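You operate a simulated robot arm through the tools that you are given. There is no shell and no other tool. Be economical: measure what you need, move in short steps, check, and stop when the job is done.

You run a simulated robot arm. Do the job below in one go: nothing can be reset, and whatever is moved stays where it is left.

JOB
Push the orange drawer shut.
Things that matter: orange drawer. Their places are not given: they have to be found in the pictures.

It is judged by the outcome, as a careful person would: the job done as asked, and still so three seconds after it is handed in. It fails if anything else is knocked over, pushed out of place, dropped, spilled or broken.

ROBOT AND FRAMES
A 7-joint arm with a two-finger parallel gripper, fixed in place. Base frame: the origin is at the foot of the arm, x ahead of it, y to its left, z up. Lengths are in m, angles in degrees, forces in N, time in s.
With the tool pointing down near the work surface it reaches from about 0.12 to 0.64 m from the base axis. Its first joint turns from -66.0 to 66.0 degrees. Payload 2.4 kg.
The TCP is the grasp point between the finger pads, 0.03 m short of the fingertips. In the tool frame z runs along the fingers and y along their closing line. Largest opening 0.094 m; finger width 0.028, thickness 0.01; the body of the gripper, 0.05 by 0.096 m, starts 0.055 m behind the TCP.
Orientation is that of the tool frame in the base frame, as [roll, pitch, yaw] about the fixed x, y, z axes, in that order (R = Rz(yaw) Ry(pitch) Rx(roll)). With the fingers straight down and closing along the base's y, the tool's x points along the base's -x, its y along +y and its z along -z.

CONTROLS
- The arm moves only by the tool jog_arm. Its arguments are lists of equal length, an entry for each row: "linear": the shift along the base's x, y, z in m, a list of three; "rot": the turn, a rotation vector about the base's x, y, z in degrees, a list of three; "claw": the gripper command, from -1 (fully open) to 1 (shut), values between in proportion. In form: {"linear": [[dx, dy, dz], ...], "rot": [[ax, ay, az], ...], "claw": [claw, ...]}. A call has 1 to 20 rows; each row shifts and turns the commanded pose from where the row before left it. A row lasts 0.2 s, in which the tool goes at most 0.05 m and 8.6 degrees; a call with a longer step from one row to the next is refused whole, and so is a gripper value outside its range. A pose out of reach is approached as far as the arm can. The call stops where the force on the tool passes 40 N (or 10 N more than at its start, if that is more) or the arm is blocked; 0.2 s more then pass. The fingers move at their own pace (about 0.153 m/s each) and stop on an object; they squeeze with about 29 N. The grip force told is the motor's: it shows also when the fingers shut on nothing. Time passes only in rows, and 0.2 s behind the last, so rows that do not move let the fingers close. The reply holds the time, the measured pose of the TCP, the force on the tool along the base axes, the opening and the grip force, in the units named above and with some noise, and new pictures: "pictures" is both (left out), scene, wrist or none.
- Cameras (640 x 400 px; columns grow to the right, rows downward): "scene" is fixed at [0.0248, 0.4946, 1.4189]; the picture's right is [-0.70, -0.71, 0.00], its down [-0.61, 0.60, -0.53] and it looks along [0.38, -0.37, -0.85] (base axes); focal length 367 px, centre (320, 200). "wrist" rides on the gripper at [-0.037, 0, -0.058] in the tool frame; the picture's right is [0.00, -1.00, 0.00], its down [0.97, 0.00, -0.24] and it looks along [0.24, 0.00, 0.97] (tool axes); focal length 218 px, centre (320, 200).
- locate(camera, pixels): for up to 12 pixels [column, row] of the newest picture of that camera ("zoom" is the newest enlarged one), the place [x, y, z] in the base frame of the surface seen there, good to about 0.002 m, but the place of the scene camera against the robot may be out by one fixed shift of up to 0.012 m in any direction. It takes no simulated time.
- inspect(camera, box): a new picture of the part [left, top, right, bottom] of that camera's present view, enlarged. It takes no simulated time.
- sign_off(): hands the job in; it is judged then, once.

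Work in short steps. Measure before you move; look again where a grasp or a placing could have gone wrong, and mend it. You have 60 turns and 120 pictures in all, those below and enlarged ones among them. Open the gripper and draw the arm clear of the work before you hand the job in, unless the task says otherwise; then end with one line.

The tools are called after ">>>" by a JSON object that holds its "fn" and its "kwargs". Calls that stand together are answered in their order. jog_arm: Moves the arm, as the interface text tells. Its arguments: {"type":"object","properties":{"linear":{"type":"array","items":{"type":"array","items":{"type":"number"}}},"rot":{"type":"array","items":{"type":"array","items":{"type":"number"}}},"claw":{"type":"array","items":{"type":"number"}},"pictures":{"type":"string","enum":["both","scene","wrist","none"]}},"required":["linear","rot","claw"]} The other tools are called the same way: locate (camera, pixels) gives the place of the surface under pixels of a picture; inspect (camera, box) takes an enlarged picture of a part of a camera's view; sign_off () hands the job in.

At the start:

```text
time_s: 0.0
tcp_pos: [0.3405, 0.1222, 0.8538]
tool_rot: [-179.9, 0.0, -180.0]
ft_force: [0.8, -0.5, 0.8]
grip_width: 0.0941
gripper_force: 0.1
```

scene: 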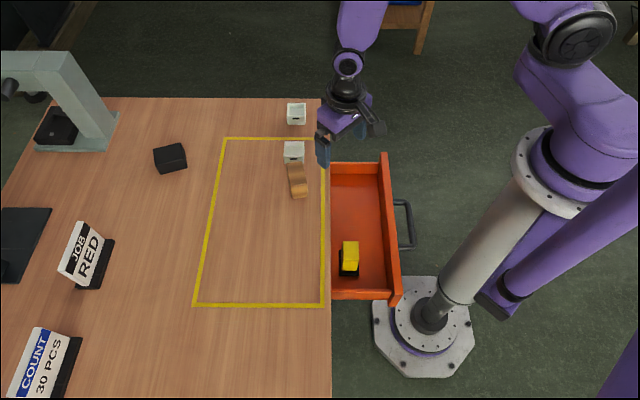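
wrist: 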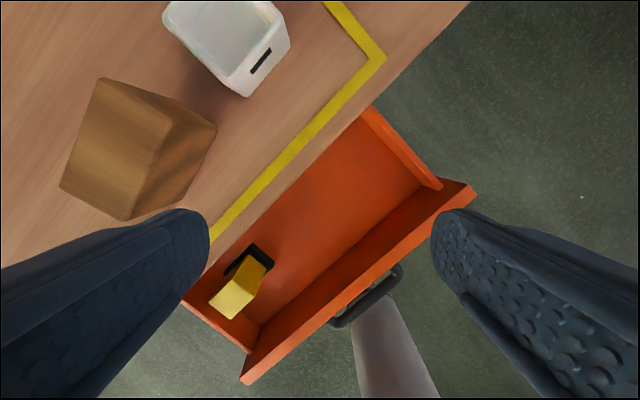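

The orange drawer sticks out from the table edge (scene about 330-400, 160-300), with its front panel at columns 380-400 and a handle at (405,225). I measure those points first.

>>> {"fn": "locate", "kwargs": {"camera": "scene", "pixels": [[384, 158], [396, 300], [388, 200], [392, 250], [411, 225], [397, 201], [400, 248], [350, 250], [331, 165], [331, 295], [360, 200], [381, 168]]}}

>>> {"fn": "inspect", "kwargs": {"camera": "scene", "box": [280, 90, 480, 310]}}

>>> {"fn": "locate", "kwargs": {"camera": "wrist", "pixels": [[460, 192], [250, 375], [370, 290], [350, 320], [390, 275], [320, 320], [240, 300], [285, 165], [400, 140]]}}

```text
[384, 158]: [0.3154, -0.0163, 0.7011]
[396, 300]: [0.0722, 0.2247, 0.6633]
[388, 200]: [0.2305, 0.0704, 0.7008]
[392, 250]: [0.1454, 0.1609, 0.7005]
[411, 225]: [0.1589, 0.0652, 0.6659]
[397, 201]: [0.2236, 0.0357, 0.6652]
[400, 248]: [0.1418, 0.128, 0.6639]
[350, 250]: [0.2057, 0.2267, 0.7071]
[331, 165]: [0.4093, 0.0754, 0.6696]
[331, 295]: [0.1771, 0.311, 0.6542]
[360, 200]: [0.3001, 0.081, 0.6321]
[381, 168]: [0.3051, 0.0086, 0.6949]
```

```text
1.82 times, centred on (380, 200) of scene
```

zoom: 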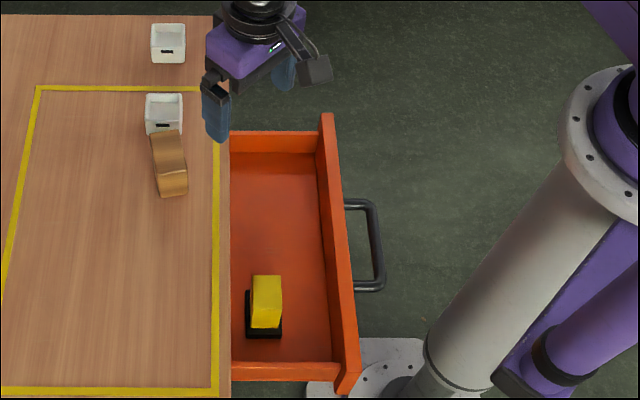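

```text
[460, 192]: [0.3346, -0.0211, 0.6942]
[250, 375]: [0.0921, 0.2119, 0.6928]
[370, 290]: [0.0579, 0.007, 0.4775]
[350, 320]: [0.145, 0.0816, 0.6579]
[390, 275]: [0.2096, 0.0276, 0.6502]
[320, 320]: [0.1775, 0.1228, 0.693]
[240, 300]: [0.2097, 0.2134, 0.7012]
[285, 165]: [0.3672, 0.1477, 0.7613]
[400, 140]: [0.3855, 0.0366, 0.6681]
```

The front panel runs from about (0.335,-0.021) to (0.092,0.212) with its top at z≈0.694, so the push direction is about (0.69,0.72). The plan is to push on the handle bar with the fingers shut. First I measure the tabletop and the handle more precisely.

>>> {"fn": "inspect", "kwargs": {"camera": "wrist", "box": [300, 230, 440, 340]}}

>>> {"fn": "locate", "kwargs": {"camera": "scene", "pixels": [[327, 200], [327, 290], [328, 150], [260, 220], [402, 201], [408, 205], [412, 235], [412, 245], [404, 248]]}}

>>> {"fn": "locate", "kwargs": {"camera": "wrist", "pixels": [[335, 322], [360, 312], [375, 300], [390, 287], [398, 268], [350, 85], [240, 215], [300, 150]]}}

```text
3.64 times, centred on (370, 285) of wrist
```

zoom: 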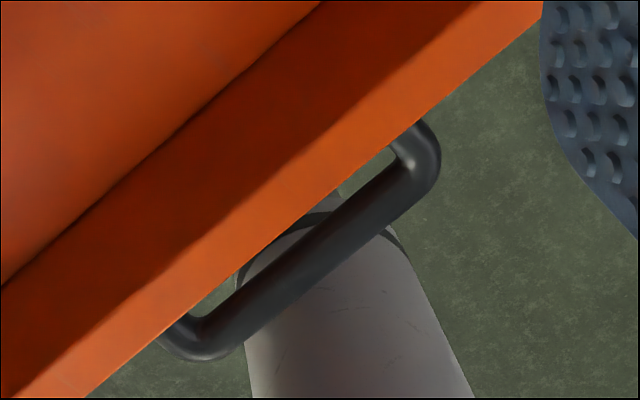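

```text
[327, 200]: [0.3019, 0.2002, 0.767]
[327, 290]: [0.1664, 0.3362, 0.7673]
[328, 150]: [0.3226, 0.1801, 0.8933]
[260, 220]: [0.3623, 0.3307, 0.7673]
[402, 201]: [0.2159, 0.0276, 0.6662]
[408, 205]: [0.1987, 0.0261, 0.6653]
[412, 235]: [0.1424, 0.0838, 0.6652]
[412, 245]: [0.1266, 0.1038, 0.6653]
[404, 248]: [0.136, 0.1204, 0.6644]
```

```text
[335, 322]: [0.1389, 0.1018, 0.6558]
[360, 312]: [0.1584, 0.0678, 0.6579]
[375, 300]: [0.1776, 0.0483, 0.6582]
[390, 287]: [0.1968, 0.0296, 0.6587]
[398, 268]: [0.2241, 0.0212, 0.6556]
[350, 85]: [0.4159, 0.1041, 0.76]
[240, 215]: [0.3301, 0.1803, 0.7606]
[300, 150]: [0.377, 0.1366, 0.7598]
```

The tabletop is at z≈0.76 and the handle bar at z≈0.658, with its outer face at n≈0.155 along the push direction. I move away from the table to just outside the handle while still high, turn the tool 46° about vertical and shut the fingers.

>>> {"fn": "jog_arm", "kwargs": {"linear": [[-0.02, -0.0091, 0], [-0.02, -0.0091, 0], [-0.02, -0.0091, 0], [-0.02, -0.0091, 0], [-0.02, -0.0091, 0], [-0.02, -0.0091, 0], [-0.02, -0.0091, 0], [-0.02, -0.0091, 0], [-0.02, -0.0091, 0], [-0.02, -0.0091, 0], [0, 0, 0]], "rot": [[0, 0, 4.6], [0, 0, 4.6], [0, 0, 4.6], [0, 0, 4.6], [0, 0, 4.6], [0, 0, 4.6], [0, 0, 4.6], [0, 0, 4.6], [0, 0, 4.6], [0, 0, 4.6], [0, 0, 0]], "claw": [1, 1, 1, 1, 1, 1, 1, 1, 1, 1, 1]}}

```text
time_s: 1.9
tcp_pos: [0.178, 0.0523, 0.8531]
tool_rot: [179.8, 1.0, -140.8]
ft_force: [13.8, -1.6, -3.6]
grip_width: 0.0001
gripper_force: 28.8
out of reach, approached as far as the arm can: row 9
stopped in row 9: the force on the tool passed its limit (the readings are from after the stop); the commanded pose is now the measured one
```

scene: 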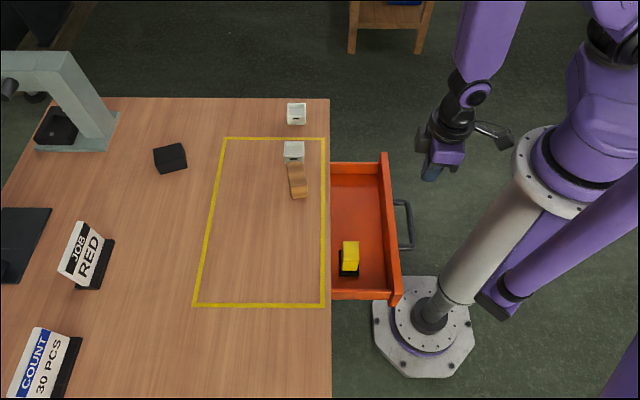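
wrist: 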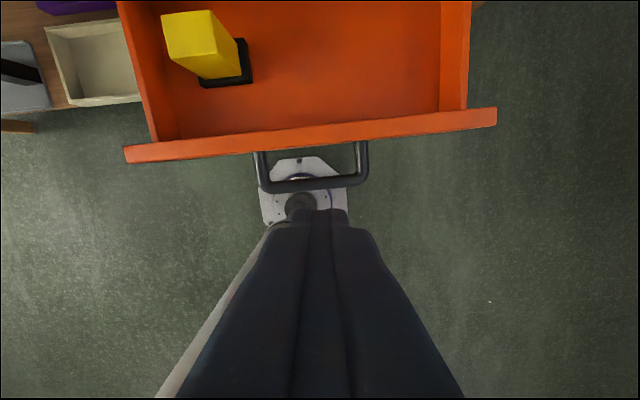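

The arm stopped at (0.178,0.052) because at this height it cannot fold any closer to its base. I move sideways, past the handle's right end and outside the panel, to look for a freer spot to go down, then descend partway and check.

>>> {"fn": "jog_arm", "kwargs": {"linear": [[0.015, -0.013, 0], [0.015, -0.013, 0], [0.016, -0.013, 0], [0.015, -0.013, 0], [0, 0, -0.025], [0, 0, -0.025], [0, 0, -0.025], [0, 0, 0]], "rot": [[0, 0, 1.5], [0, 0, 1.5], [0, 0, 1.5], [0, 0, 1.5], [0, 0, 0], [0, 0, 0], [0, 0, 0], [0, 0, 0]], "claw": [1, 1, 1, 1, 1, 1, 1, 1]}}

```text
time_s: 3.8
tcp_pos: [0.2381, -0.001, 0.7808]
tool_rot: [179.8, 0.9, -135.0]
ft_force: [-0.5, 0.2, 0.1]
grip_width: 0.0001
gripper_force: 29.5
```

scene: 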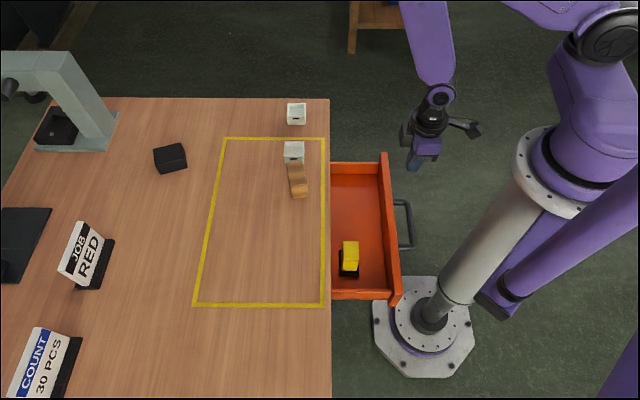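
wrist: 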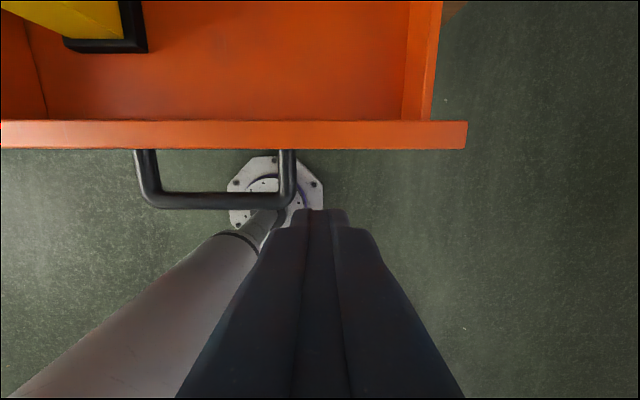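

The arm moved freely. In the wrist picture the handle is at (150-290, 150-205), so I measure it again from this closer view.

>>> {"fn": "locate", "kwargs": {"camera": "wrist", "pixels": [[289, 170], [285, 198], [220, 202], [160, 202], [146, 170], [463, 147], [300, 148], [100, 148], [300, 135]]}}

```text
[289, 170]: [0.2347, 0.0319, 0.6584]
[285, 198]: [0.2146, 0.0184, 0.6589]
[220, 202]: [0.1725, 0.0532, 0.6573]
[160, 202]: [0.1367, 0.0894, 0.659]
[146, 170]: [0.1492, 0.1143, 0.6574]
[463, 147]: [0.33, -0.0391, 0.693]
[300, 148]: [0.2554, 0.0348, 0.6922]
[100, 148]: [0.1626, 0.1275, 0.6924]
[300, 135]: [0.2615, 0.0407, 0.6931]
```

The panel lies at exactly 45°, and the handle bar's outer face is at n≈0.154, with the bar spanning t from -0.145 to -0.025. I back off to n≈0.125 beside the handle and go down to z≈0.672.

>>> {"fn": "jog_arm", "kwargs": {"linear": [[-0.013, -0.017, 0], [-0.013, -0.017, 0], [0, 0, -0.022], [0, 0, -0.022], [0, 0, -0.022], [0, 0, -0.022], [0, 0, -0.021], [0, 0, 0]], "rot": [[0, 0, 0], [0, 0, 0], [0, 0, 0], [0, 0, 0], [0, 0, 0], [0, 0, 0], [0, 0, 0], [0, 0, 0]], "claw": [1, 1, 1, 1, 1, 1, 1, 1]}}

```text
time_s: 5.5
tcp_pos: [0.2114, -0.0331, 0.6703]
tool_rot: [179.8, 0.9, -134.9]
ft_force: [0.4, -0.4, -0.3]
grip_width: 0.0001
gripper_force: 29.1
```

scene: 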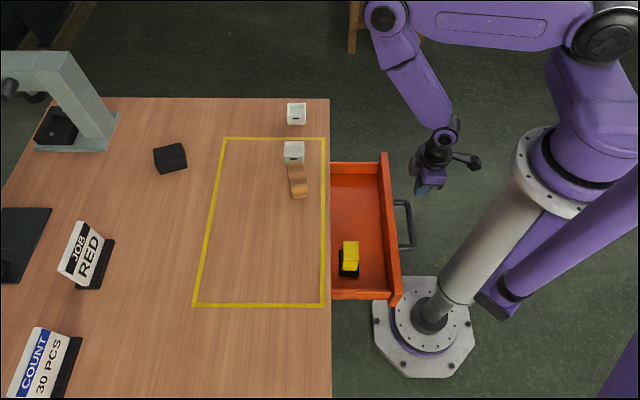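
wrist: 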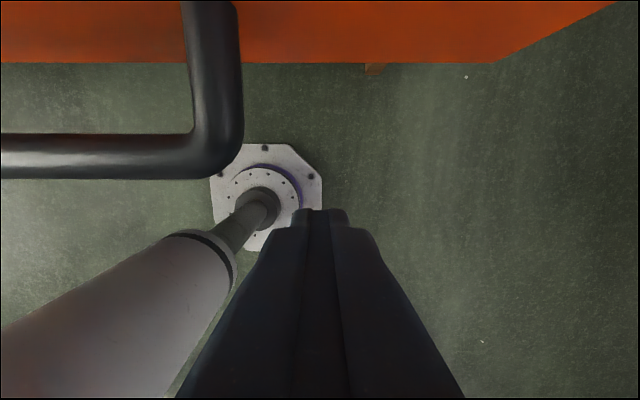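

The fingers are at handle height with the handle up and to the left in the wrist picture. I slide sideways along the panel, in front of the bar, in small steps.

>>> {"fn": "jog_arm", "kwargs": {"linear": [[-0.01, 0.008, 0], [-0.01, 0.009, 0], [-0.01, 0.01, 0], [-0.009, 0.01, 0], [-0.009, 0.009, 0], [0, 0, 0]], "rot": [[0, 0, 0], [0, 0, 0], [0, 0, 0], [0, 0, 0], [0, 0, 0], [0, 0, 0]], "claw": [1, 1, 1, 1, 1, 1]}}

```text
time_s: 7.0
tcp_pos: [0.1621, 0.011, 0.6712]
tool_rot: [179.9, 0.8, -134.9]
ft_force: [-0.8, 1.2, -0.4]
grip_width: 0.0001
gripper_force: 29.5
```

scene: 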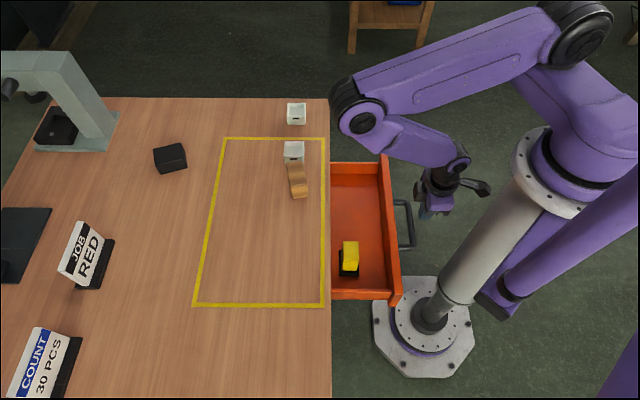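
wrist: 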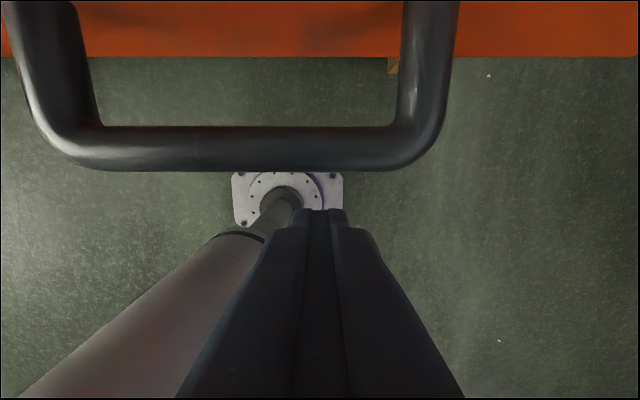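

The fingers are centred in front of the bar (the tips at (320,210) are just below the bar at row 150). I push gently along (0.707,0.707).

>>> {"fn": "jog_arm", "kwargs": {"linear": [[0.005, 0.005, 0], [0.005, 0.005, 0], [0.005, 0.005, 0], [0.005, 0.005, 0], [0.005, 0.005, 0], [0.005, 0.005, 0], [0.005, 0.005, 0], [0.005, 0.005, 0], [0.005, 0.005, 0], [0.005, 0.005, 0]], "rot": [[0, 0, 0], [0, 0, 0], [0, 0, 0], [0, 0, 0], [0, 0, 0], [0, 0, 0], [0, 0, 0], [0, 0, 0], [0, 0, 0], [0, 0, 0]], "claw": [1, 1, 1, 1, 1, 1, 1, 1, 1, 1]}}

```text
time_s: 9.2
tcp_pos: [0.2132, 0.0623, 0.6724]
tool_rot: [179.8, 0.8, -134.7]
ft_force: [-0.8, -0.5, 0.8]
grip_width: 0.0
gripper_force: 29.4
```

scene: 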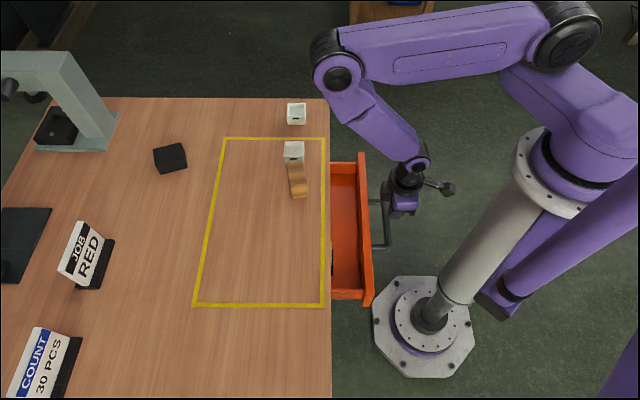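
wrist: 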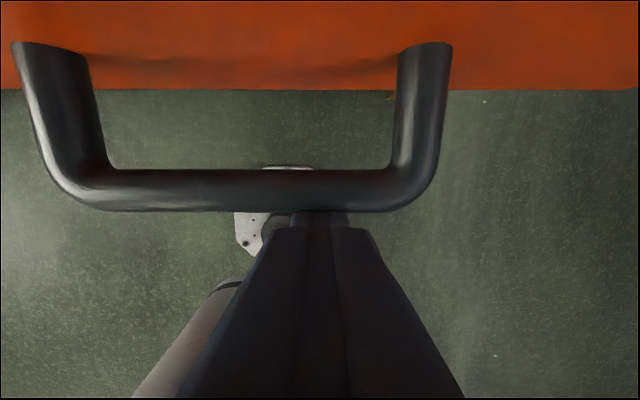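

The drawer is sliding in smoothly with almost no force, so I keep pushing.

>>> {"fn": "jog_arm", "kwargs": {"linear": [[0.005, 0.005, 0], [0.005, 0.005, 0], [0.005, 0.005, 0], [0.005, 0.005, 0], [0.005, 0.005, 0], [0.005, 0.005, 0], [0.005, 0.005, 0], [0.005, 0.005, 0], [0.005, 0.005, 0]], "rot": [[0, 0, 0], [0, 0, 0], [0, 0, 0], [0, 0, 0], [0, 0, 0], [0, 0, 0], [0, 0, 0], [0, 0, 0], [0, 0, 0]], "claw": [1, 1, 1, 1, 1, 1, 1, 1, 1]}}

```text
time_s: 11.2
tcp_pos: [0.2592, 0.1076, 0.6705]
tool_rot: [179.9, 0.9, -134.9]
ft_force: [-0.5, -0.8, 0.1]
grip_width: 0.0
gripper_force: 28.6
```

scene: 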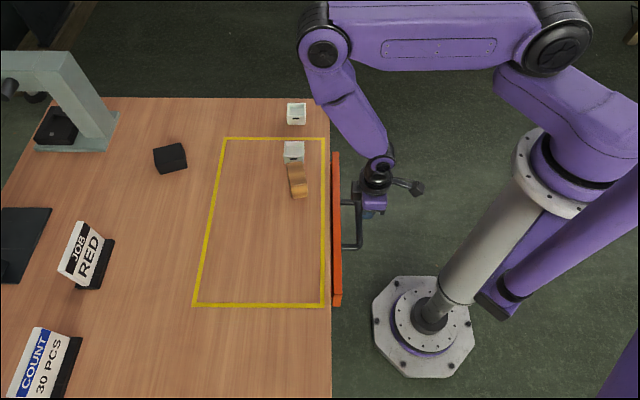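
wrist: 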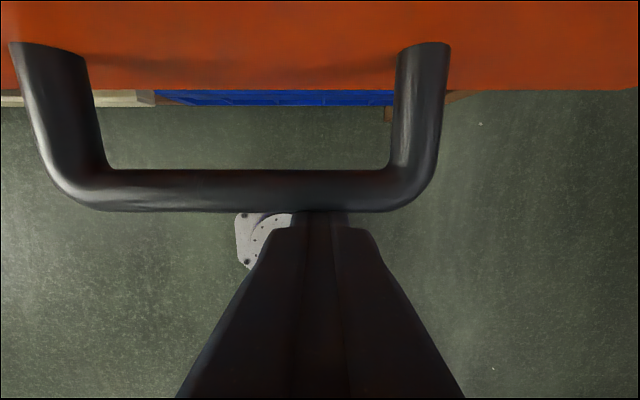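

Only a thin strip of drawer is left outside. I keep going in finer steps until the drawer meets its stop.

>>> {"fn": "jog_arm", "kwargs": {"linear": [[0.003, 0.003, 0], [0.003, 0.003, 0], [0.003, 0.003, 0], [0.003, 0.003, 0], [0.003, 0.003, 0], [0.003, 0.003, 0], [0.003, 0.003, 0], [0.003, 0.003, 0]], "rot": [[0, 0, 0], [0, 0, 0], [0, 0, 0], [0, 0, 0], [0, 0, 0], [0, 0, 0], [0, 0, 0], [0, 0, 0]], "claw": [1, 1, 1, 1, 1, 1, 1, 1]}}

```text
time_s: 12.9
tcp_pos: [0.284, 0.1311, 0.6708]
tool_rot: [179.8, 1.0, -134.9]
ft_force: [-0.5, -0.1, -0.4]
grip_width: 0.0
gripper_force: 29.0
```

scene: 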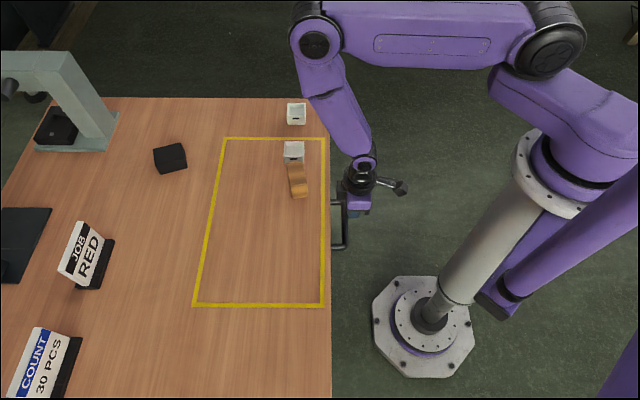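
wrist: 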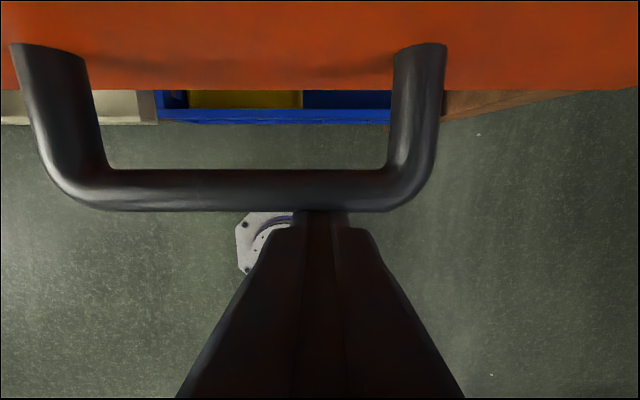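

There is still no resistance, so the stop has not been reached. I go on in 2 mm steps and watch the force.

>>> {"fn": "jog_arm", "kwargs": {"linear": [[0.002, 0.002, 0], [0.002, 0.002, 0], [0.002, 0.002, 0], [0.002, 0.002, 0], [0.002, 0.002, 0]], "rot": [[0, 0, 0], [0, 0, 0], [0, 0, 0], [0, 0, 0], [0, 0, 0]], "claw": [1, 1, 1, 1, 1]}}

```text
time_s: 14.2
tcp_pos: [0.2915, 0.1384, 0.6707]
tool_rot: [179.9, 0.6, -134.8]
ft_force: [-7.7, -4.3, 2.6]
grip_width: 0.0
gripper_force: 28.8
```

scene: 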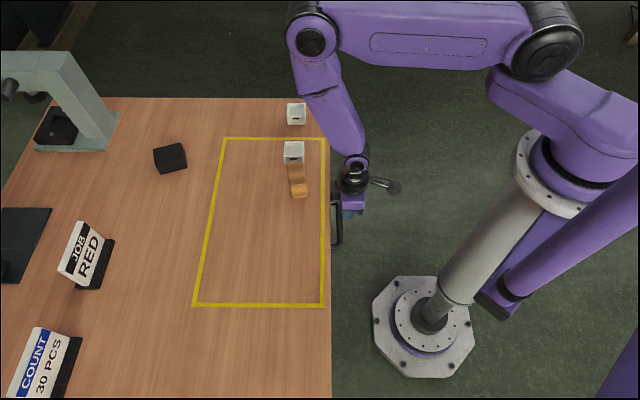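
wrist: 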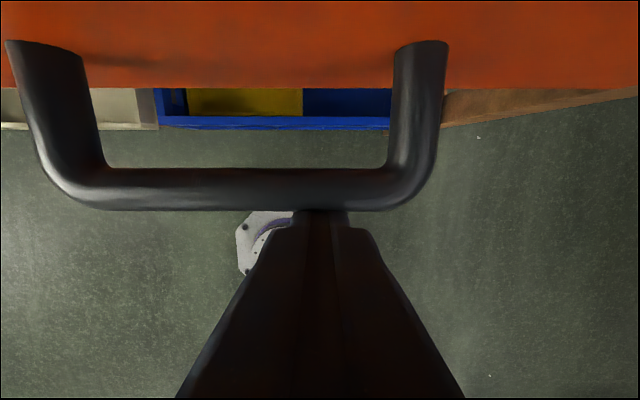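

A force of about 9 N along the push has appeared and the TCP lags its command, so this is probably the stop. I press a little more to confirm.

>>> {"fn": "jog_arm", "kwargs": {"linear": [[0.002, 0.002, 0], [0.002, 0.002, 0], [0.002, 0.002, 0], [0, 0, 0]], "rot": [[0, 0, 0], [0, 0, 0], [0, 0, 0], [0, 0, 0]], "claw": [1, 1, 1, 1]}}

```text
time_s: 14.7
tcp_pos: [0.2924, 0.1375, 0.6712]
tool_rot: [179.7, -0.2, -135.0]
ft_force: [-3.6, -2.9, 0.5]
grip_width: 0.0
gripper_force: 28.8
stopped in row 2: the force on the tool passed its limit (the readings are from after the stop); the commanded pose is now the measured one
```

scene: 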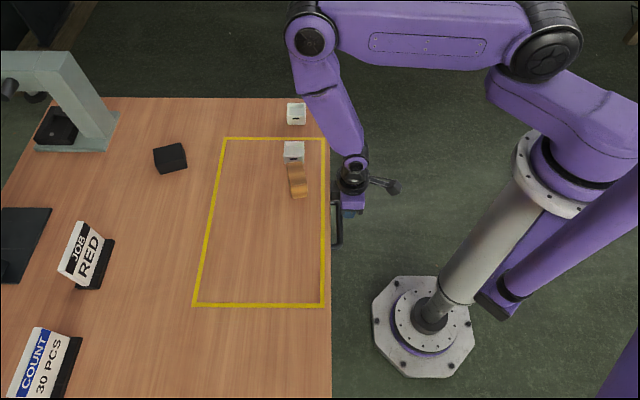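
wrist: 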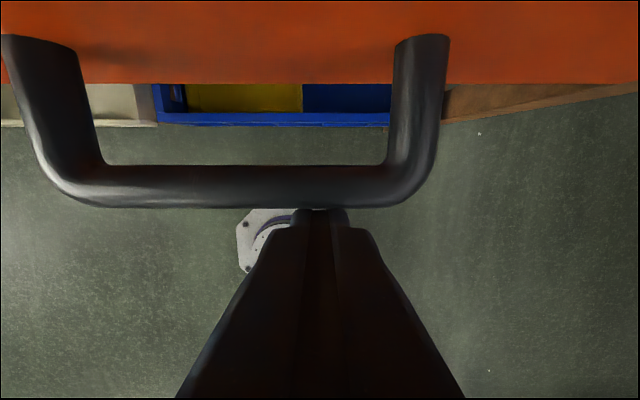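

The arm is firmly blocked. I back straight off the handle and check whether the panel sits flush with the table edge.

>>> {"fn": "jog_arm", "kwargs": {"linear": [[-0.006, -0.006, 0], [-0.01, -0.01, 0], [-0.01, -0.01, 0], [-0.01, -0.01, 0], [0.02, -0.02, 0], [0.02, -0.02, 0], [0.02, -0.02, 0.0], [0.02, -0.02, 0.03], [0, 0, 0.04], [0, 0, 0.04], [0, 0, 0.04], [0, 0, 0.03], [0, 0, 0]], "rot": [[0, 0, 0], [0, 0, 0], [0, 0, 0], [0, 0, 0], [0, 0, 0], [0, 0, 0], [0, 0, 0], [0, 0, 0], [0, 0, 0], [0, 0, 0], [0, 0, 0], [0, 0, 0], [0, 0, 0]], "claw": [1, 1, 1, 1, 1, 1, 1, 1, 1, 1, 1, 1, 1]}}

>>> {"fn": "inspect", "kwargs": {"camera": "scene", "box": [280, 130, 400, 320]}}

```text
time_s: 17.5
tcp_pos: [0.3356, 0.0228, 0.8503]
tool_rot: [179.7, -0.1, -134.8]
ft_force: [-0.3, -0.5, 0.1]
grip_width: 0.0
gripper_force: 28.6
```

scene: 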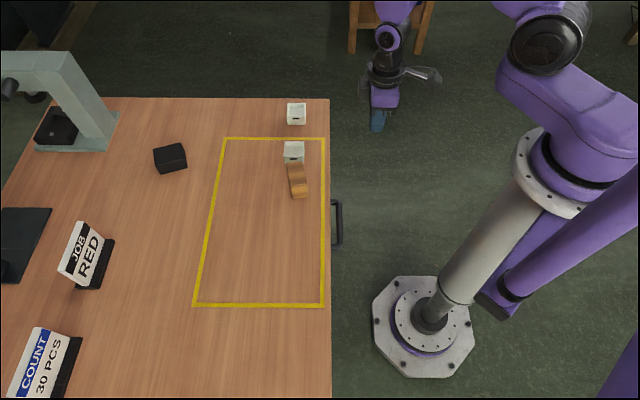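
wrist: 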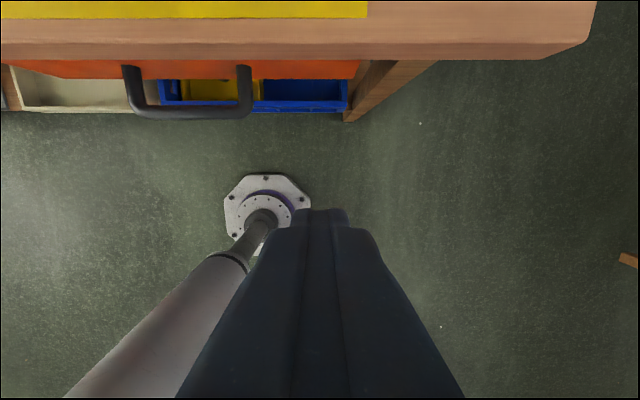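

```text
2.11 times, centred on (340, 225) of scene
```

zoom: 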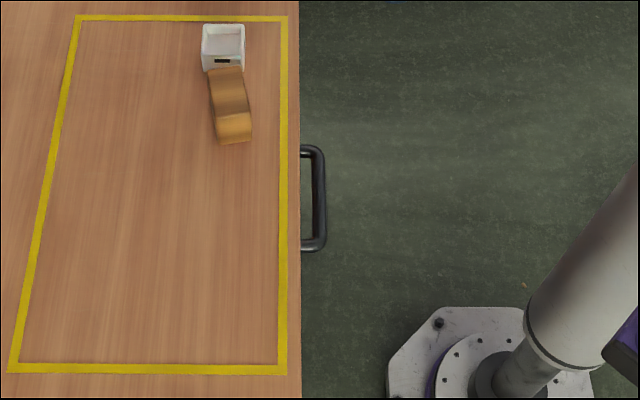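

The panel is now under the tabletop overhang. To be sure the stop was the drawer's and not the gripper touching the table edge, I measure the panel against the table edge and frame in the wrist picture.

>>> {"fn": "locate", "kwargs": {"camera": "wrist", "pixels": [[300, 70], [330, 74], [200, 72], [380, 80], [365, 72], [355, 110], [300, 56], [300, 46], [245, 100], [190, 113], [450, 56]]}}

>>> {"fn": "inspect", "kwargs": {"camera": "wrist", "box": [240, 20, 460, 150]}}

```text
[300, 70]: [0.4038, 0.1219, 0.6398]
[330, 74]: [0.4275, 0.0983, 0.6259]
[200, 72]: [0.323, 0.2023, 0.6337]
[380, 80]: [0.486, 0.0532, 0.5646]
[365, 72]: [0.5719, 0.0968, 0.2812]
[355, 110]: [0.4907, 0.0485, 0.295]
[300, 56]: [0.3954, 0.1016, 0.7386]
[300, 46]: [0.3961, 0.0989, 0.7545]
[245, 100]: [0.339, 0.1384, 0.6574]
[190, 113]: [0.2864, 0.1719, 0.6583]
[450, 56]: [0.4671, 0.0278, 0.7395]
```

```text
2.91 times, centred on (350, 85) of wrist
```

zoom: 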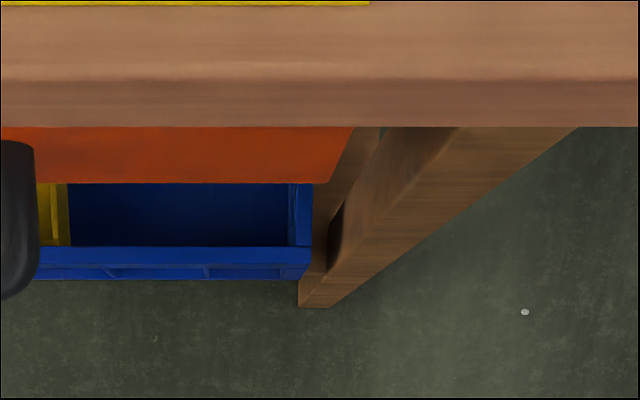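

The panel face is at n≈0.372, behind the table edge at n≈0.352. When the arm was blocked, the wrist camera housing could have been touching that edge, so the drawer's stop is not confirmed. I push again with the tool tilted 25° so the body and camera lean away from the table, starting with the descent and the sideways slide.

>>> {"fn": "jog_arm", "kwargs": {"linear": [[0, 0, -0.025], [0, 0, -0.025], [0, 0, -0.025], [0, 0, -0.025], [0, 0, -0.025], [0, 0, -0.025], [0, 0, -0.025], [-0.013, 0.013, 0], [-0.013, 0.013, 0], [-0.013, 0.013, 0], [-0.013, 0.013, 0], [-0.013, 0.013, 0], [-0.013, 0.013, 0], [-0.013, 0.013, 0], [0, 0, 0]], "rot": [[3.54, -3.54, 0], [3.54, -3.54, 0], [3.54, -3.54, 0], [3.54, -3.54, 0], [3.54, -3.54, 0], [0, 0, 0], [0, 0, 0], [0, 0, 0], [0, 0, 0], [0, 0, 0], [0, 0, 0], [0, 0, 0], [0, 0, 0], [0, 0, 0], [0, 0, 0]], "claw": [1, 1, 1, 1, 1, 1, 1, 1, 1, 1, 1, 1, 1, 1, 1]}}

```text
time_s: 20.7
tcp_pos: [0.2435, 0.1141, 0.6755]
tool_rot: [179.8, 24.9, -135.0]
ft_force: [-0.6, -0.6, 0.2]
grip_width: 0.0
gripper_force: 29.0
```

scene: 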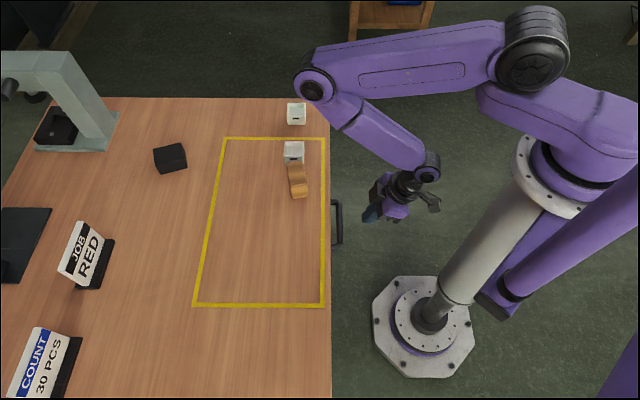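
wrist: 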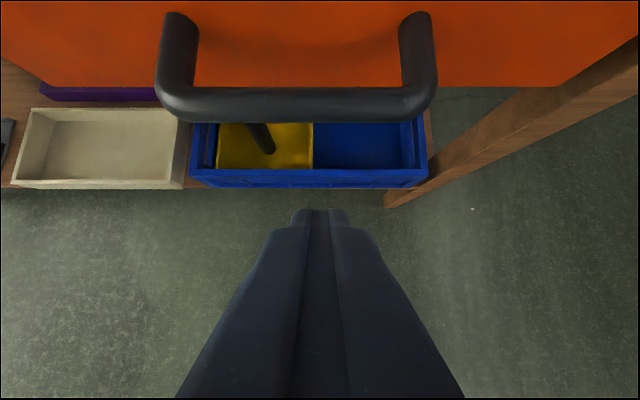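

The tilted tool is in front of the bar. I lower it 15 mm so the fingertips are well below the bar's centre, then push forward to contact.

>>> {"fn": "jog_arm", "kwargs": {"linear": [[0, 0, -0.015], [0.006, 0.006, 0], [0.006, 0.006, 0], [0.006, 0.006, 0], [0.004, 0.004, 0], [0.003, 0.003, 0], [0.003, 0.003, 0], [0.003, 0.003, 0], [0.003, 0.003, 0], [0.003, 0.003, 0]], "rot": [[0, 0, 0], [0, 0, 0], [0, 0, 0], [0, 0, 0], [0, 0, 0], [0, 0, 0], [0, 0, 0], [0, 0, 0], [0, 0, 0], [0, 0, 0]], "claw": [1, 1, 1, 1, 1, 1, 1, 1, 1, 1]}}

```text
time_s: 22.9
tcp_pos: [0.2807, 0.1509, 0.6592]
tool_rot: [179.7, 24.9, -134.9]
ft_force: [-0.8, -1.3, -0.2]
grip_width: 0.0
gripper_force: 29.4
```

scene: 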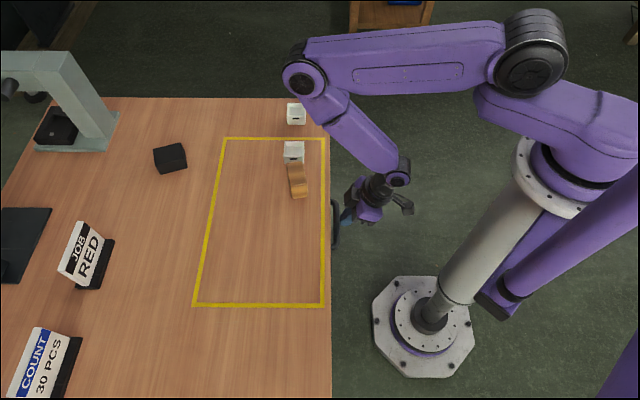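
wrist: 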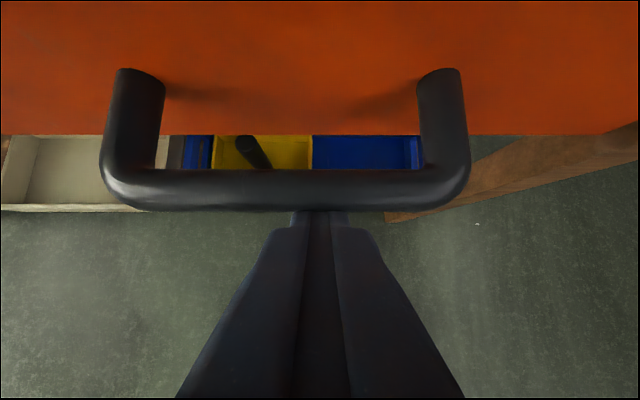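

The fingers are on the bar and the force is still low, so the drawer does move further. I carry on to the true stop.

>>> {"fn": "jog_arm", "kwargs": {"linear": [[0.003, 0.003, 0], [0.003, 0.003, 0], [0.003, 0.003, 0], [0.003, 0.003, 0], [0.003, 0.003, 0], [0.003, 0.003, 0]], "rot": [[0, 0, 0], [0, 0, 0], [0, 0, 0], [0, 0, 0], [0, 0, 0], [0, 0, 0]], "claw": [1, 1, 1, 1, 1, 1]}}

```text
time_s: 23.7
tcp_pos: [0.282, 0.1516, 0.6591]
tool_rot: [179.5, 23.2, -135.3]
ft_force: [-1.4, -1.0, -0.9]
grip_width: 0.0001
gripper_force: 29.2
stopped in row 3: the force on the tool passed its limit (the readings are from after the stop); the commanded pose is now the measured one
```

scene: 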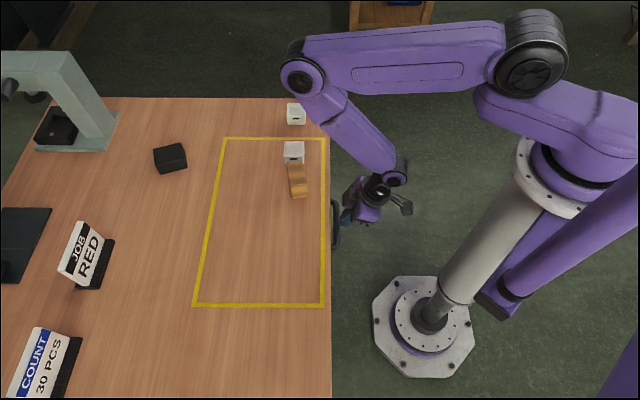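
wrist: 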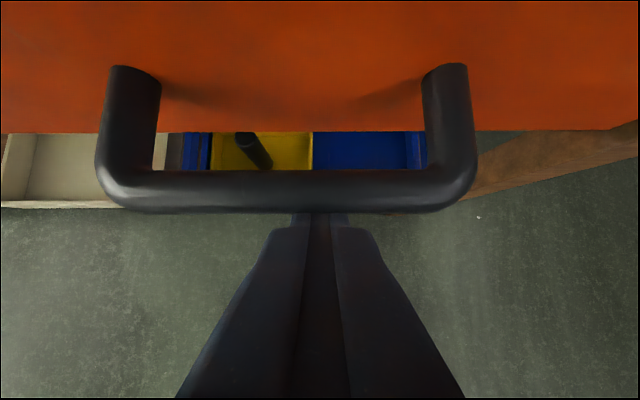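

The arm stopped on force again, now with nothing but the handle near the gripper. I measure the panel and the leg from here.

>>> {"fn": "locate", "kwargs": {"camera": "wrist", "pixels": [[300, 100], [300, 125], [200, 60], [500, 110], [600, 125], [400, 195], [560, 170], [628, 128], [290, 190], [160, 190]]}}

>>> {"fn": "inspect", "kwargs": {"camera": "wrist", "box": [440, 50, 640, 230]}}

```text
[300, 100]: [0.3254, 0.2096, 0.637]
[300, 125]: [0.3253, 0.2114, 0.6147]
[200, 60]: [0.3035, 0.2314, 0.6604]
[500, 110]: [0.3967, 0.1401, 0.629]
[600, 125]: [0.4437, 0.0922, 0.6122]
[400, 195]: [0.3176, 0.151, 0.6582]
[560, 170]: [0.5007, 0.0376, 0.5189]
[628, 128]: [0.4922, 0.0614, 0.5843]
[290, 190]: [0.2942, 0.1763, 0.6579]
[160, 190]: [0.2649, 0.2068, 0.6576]
```

```text
2.22 times, centred on (540, 140) of wrist
```

zoom: 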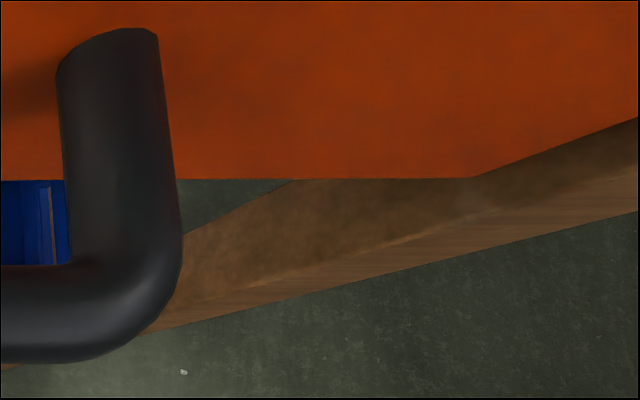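

The panel face is now at n≈0.379, flush with the leg front at n≈0.381. It went 7 mm further and then hit a hard stop. I back away, rise clear, open the gripper and check once more.

>>> {"fn": "jog_arm", "kwargs": {"linear": [[-0.01, -0.01, 0], [-0.01, -0.01, 0], [-0.015, -0.015, 0], [0.02, -0.02, 0], [0.02, -0.02, 0], [0.02, -0.02, 0], [0.02, -0.02, 0], [0.01, -0.01, 0.03], [0, 0, 0.04], [0, 0, 0.04], [0, 0, 0.04], [0, 0, 0.03], [0, 0, 0], [0, 0, 0]], "rot": [[0, 0, 0], [0, 0, 0], [0, 0, 0], [0, 0, 0], [0, 0, 0], [0, 0, 0], [0, 0, 0], [0, 0, 0], [0, 0, 0], [0, 0, 0], [0, 0, 0], [0, 0, 0], [0, 0, 0], [0, 0, 0]], "claw": [1, 1, 1, 1, 1, 1, 1, 1, 1, 1, -1, -1, -1, -1]}}

```text
time_s: 26.7
tcp_pos: [0.3381, 0.0285, 0.8386]
tool_rot: [179.5, 23.2, -135.3]
ft_force: [0.2, -0.3, 0.3]
grip_width: 0.0939
gripper_force: 0.1
```

scene: 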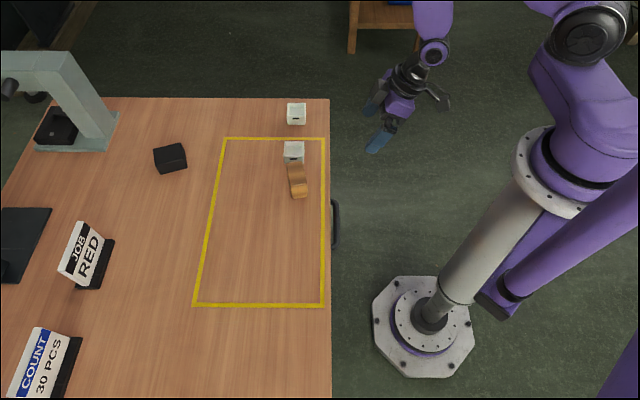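
wrist: 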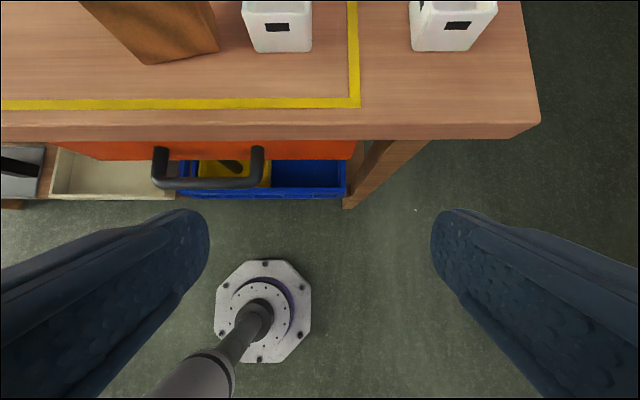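

One last check that the panel stayed where it was pushed.

>>> {"fn": "locate", "kwargs": {"camera": "wrist", "pixels": [[320, 150], [290, 154], [130, 152], [365, 190]]}}

```text
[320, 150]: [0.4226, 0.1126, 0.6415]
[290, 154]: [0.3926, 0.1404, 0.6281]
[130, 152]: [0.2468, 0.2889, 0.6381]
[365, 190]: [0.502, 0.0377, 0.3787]
```

The panel is still at n≈0.378, in line with the leg front, and nothing else has moved. I hand the job in.

>>> {"fn": "sign_off", "kwargs": {}}

```text
The job is handed in.
```

The orange drawer is pushed shut against its stop, its front within about 3 mm of flush with the table legs, and nothing on the tabletop moved.
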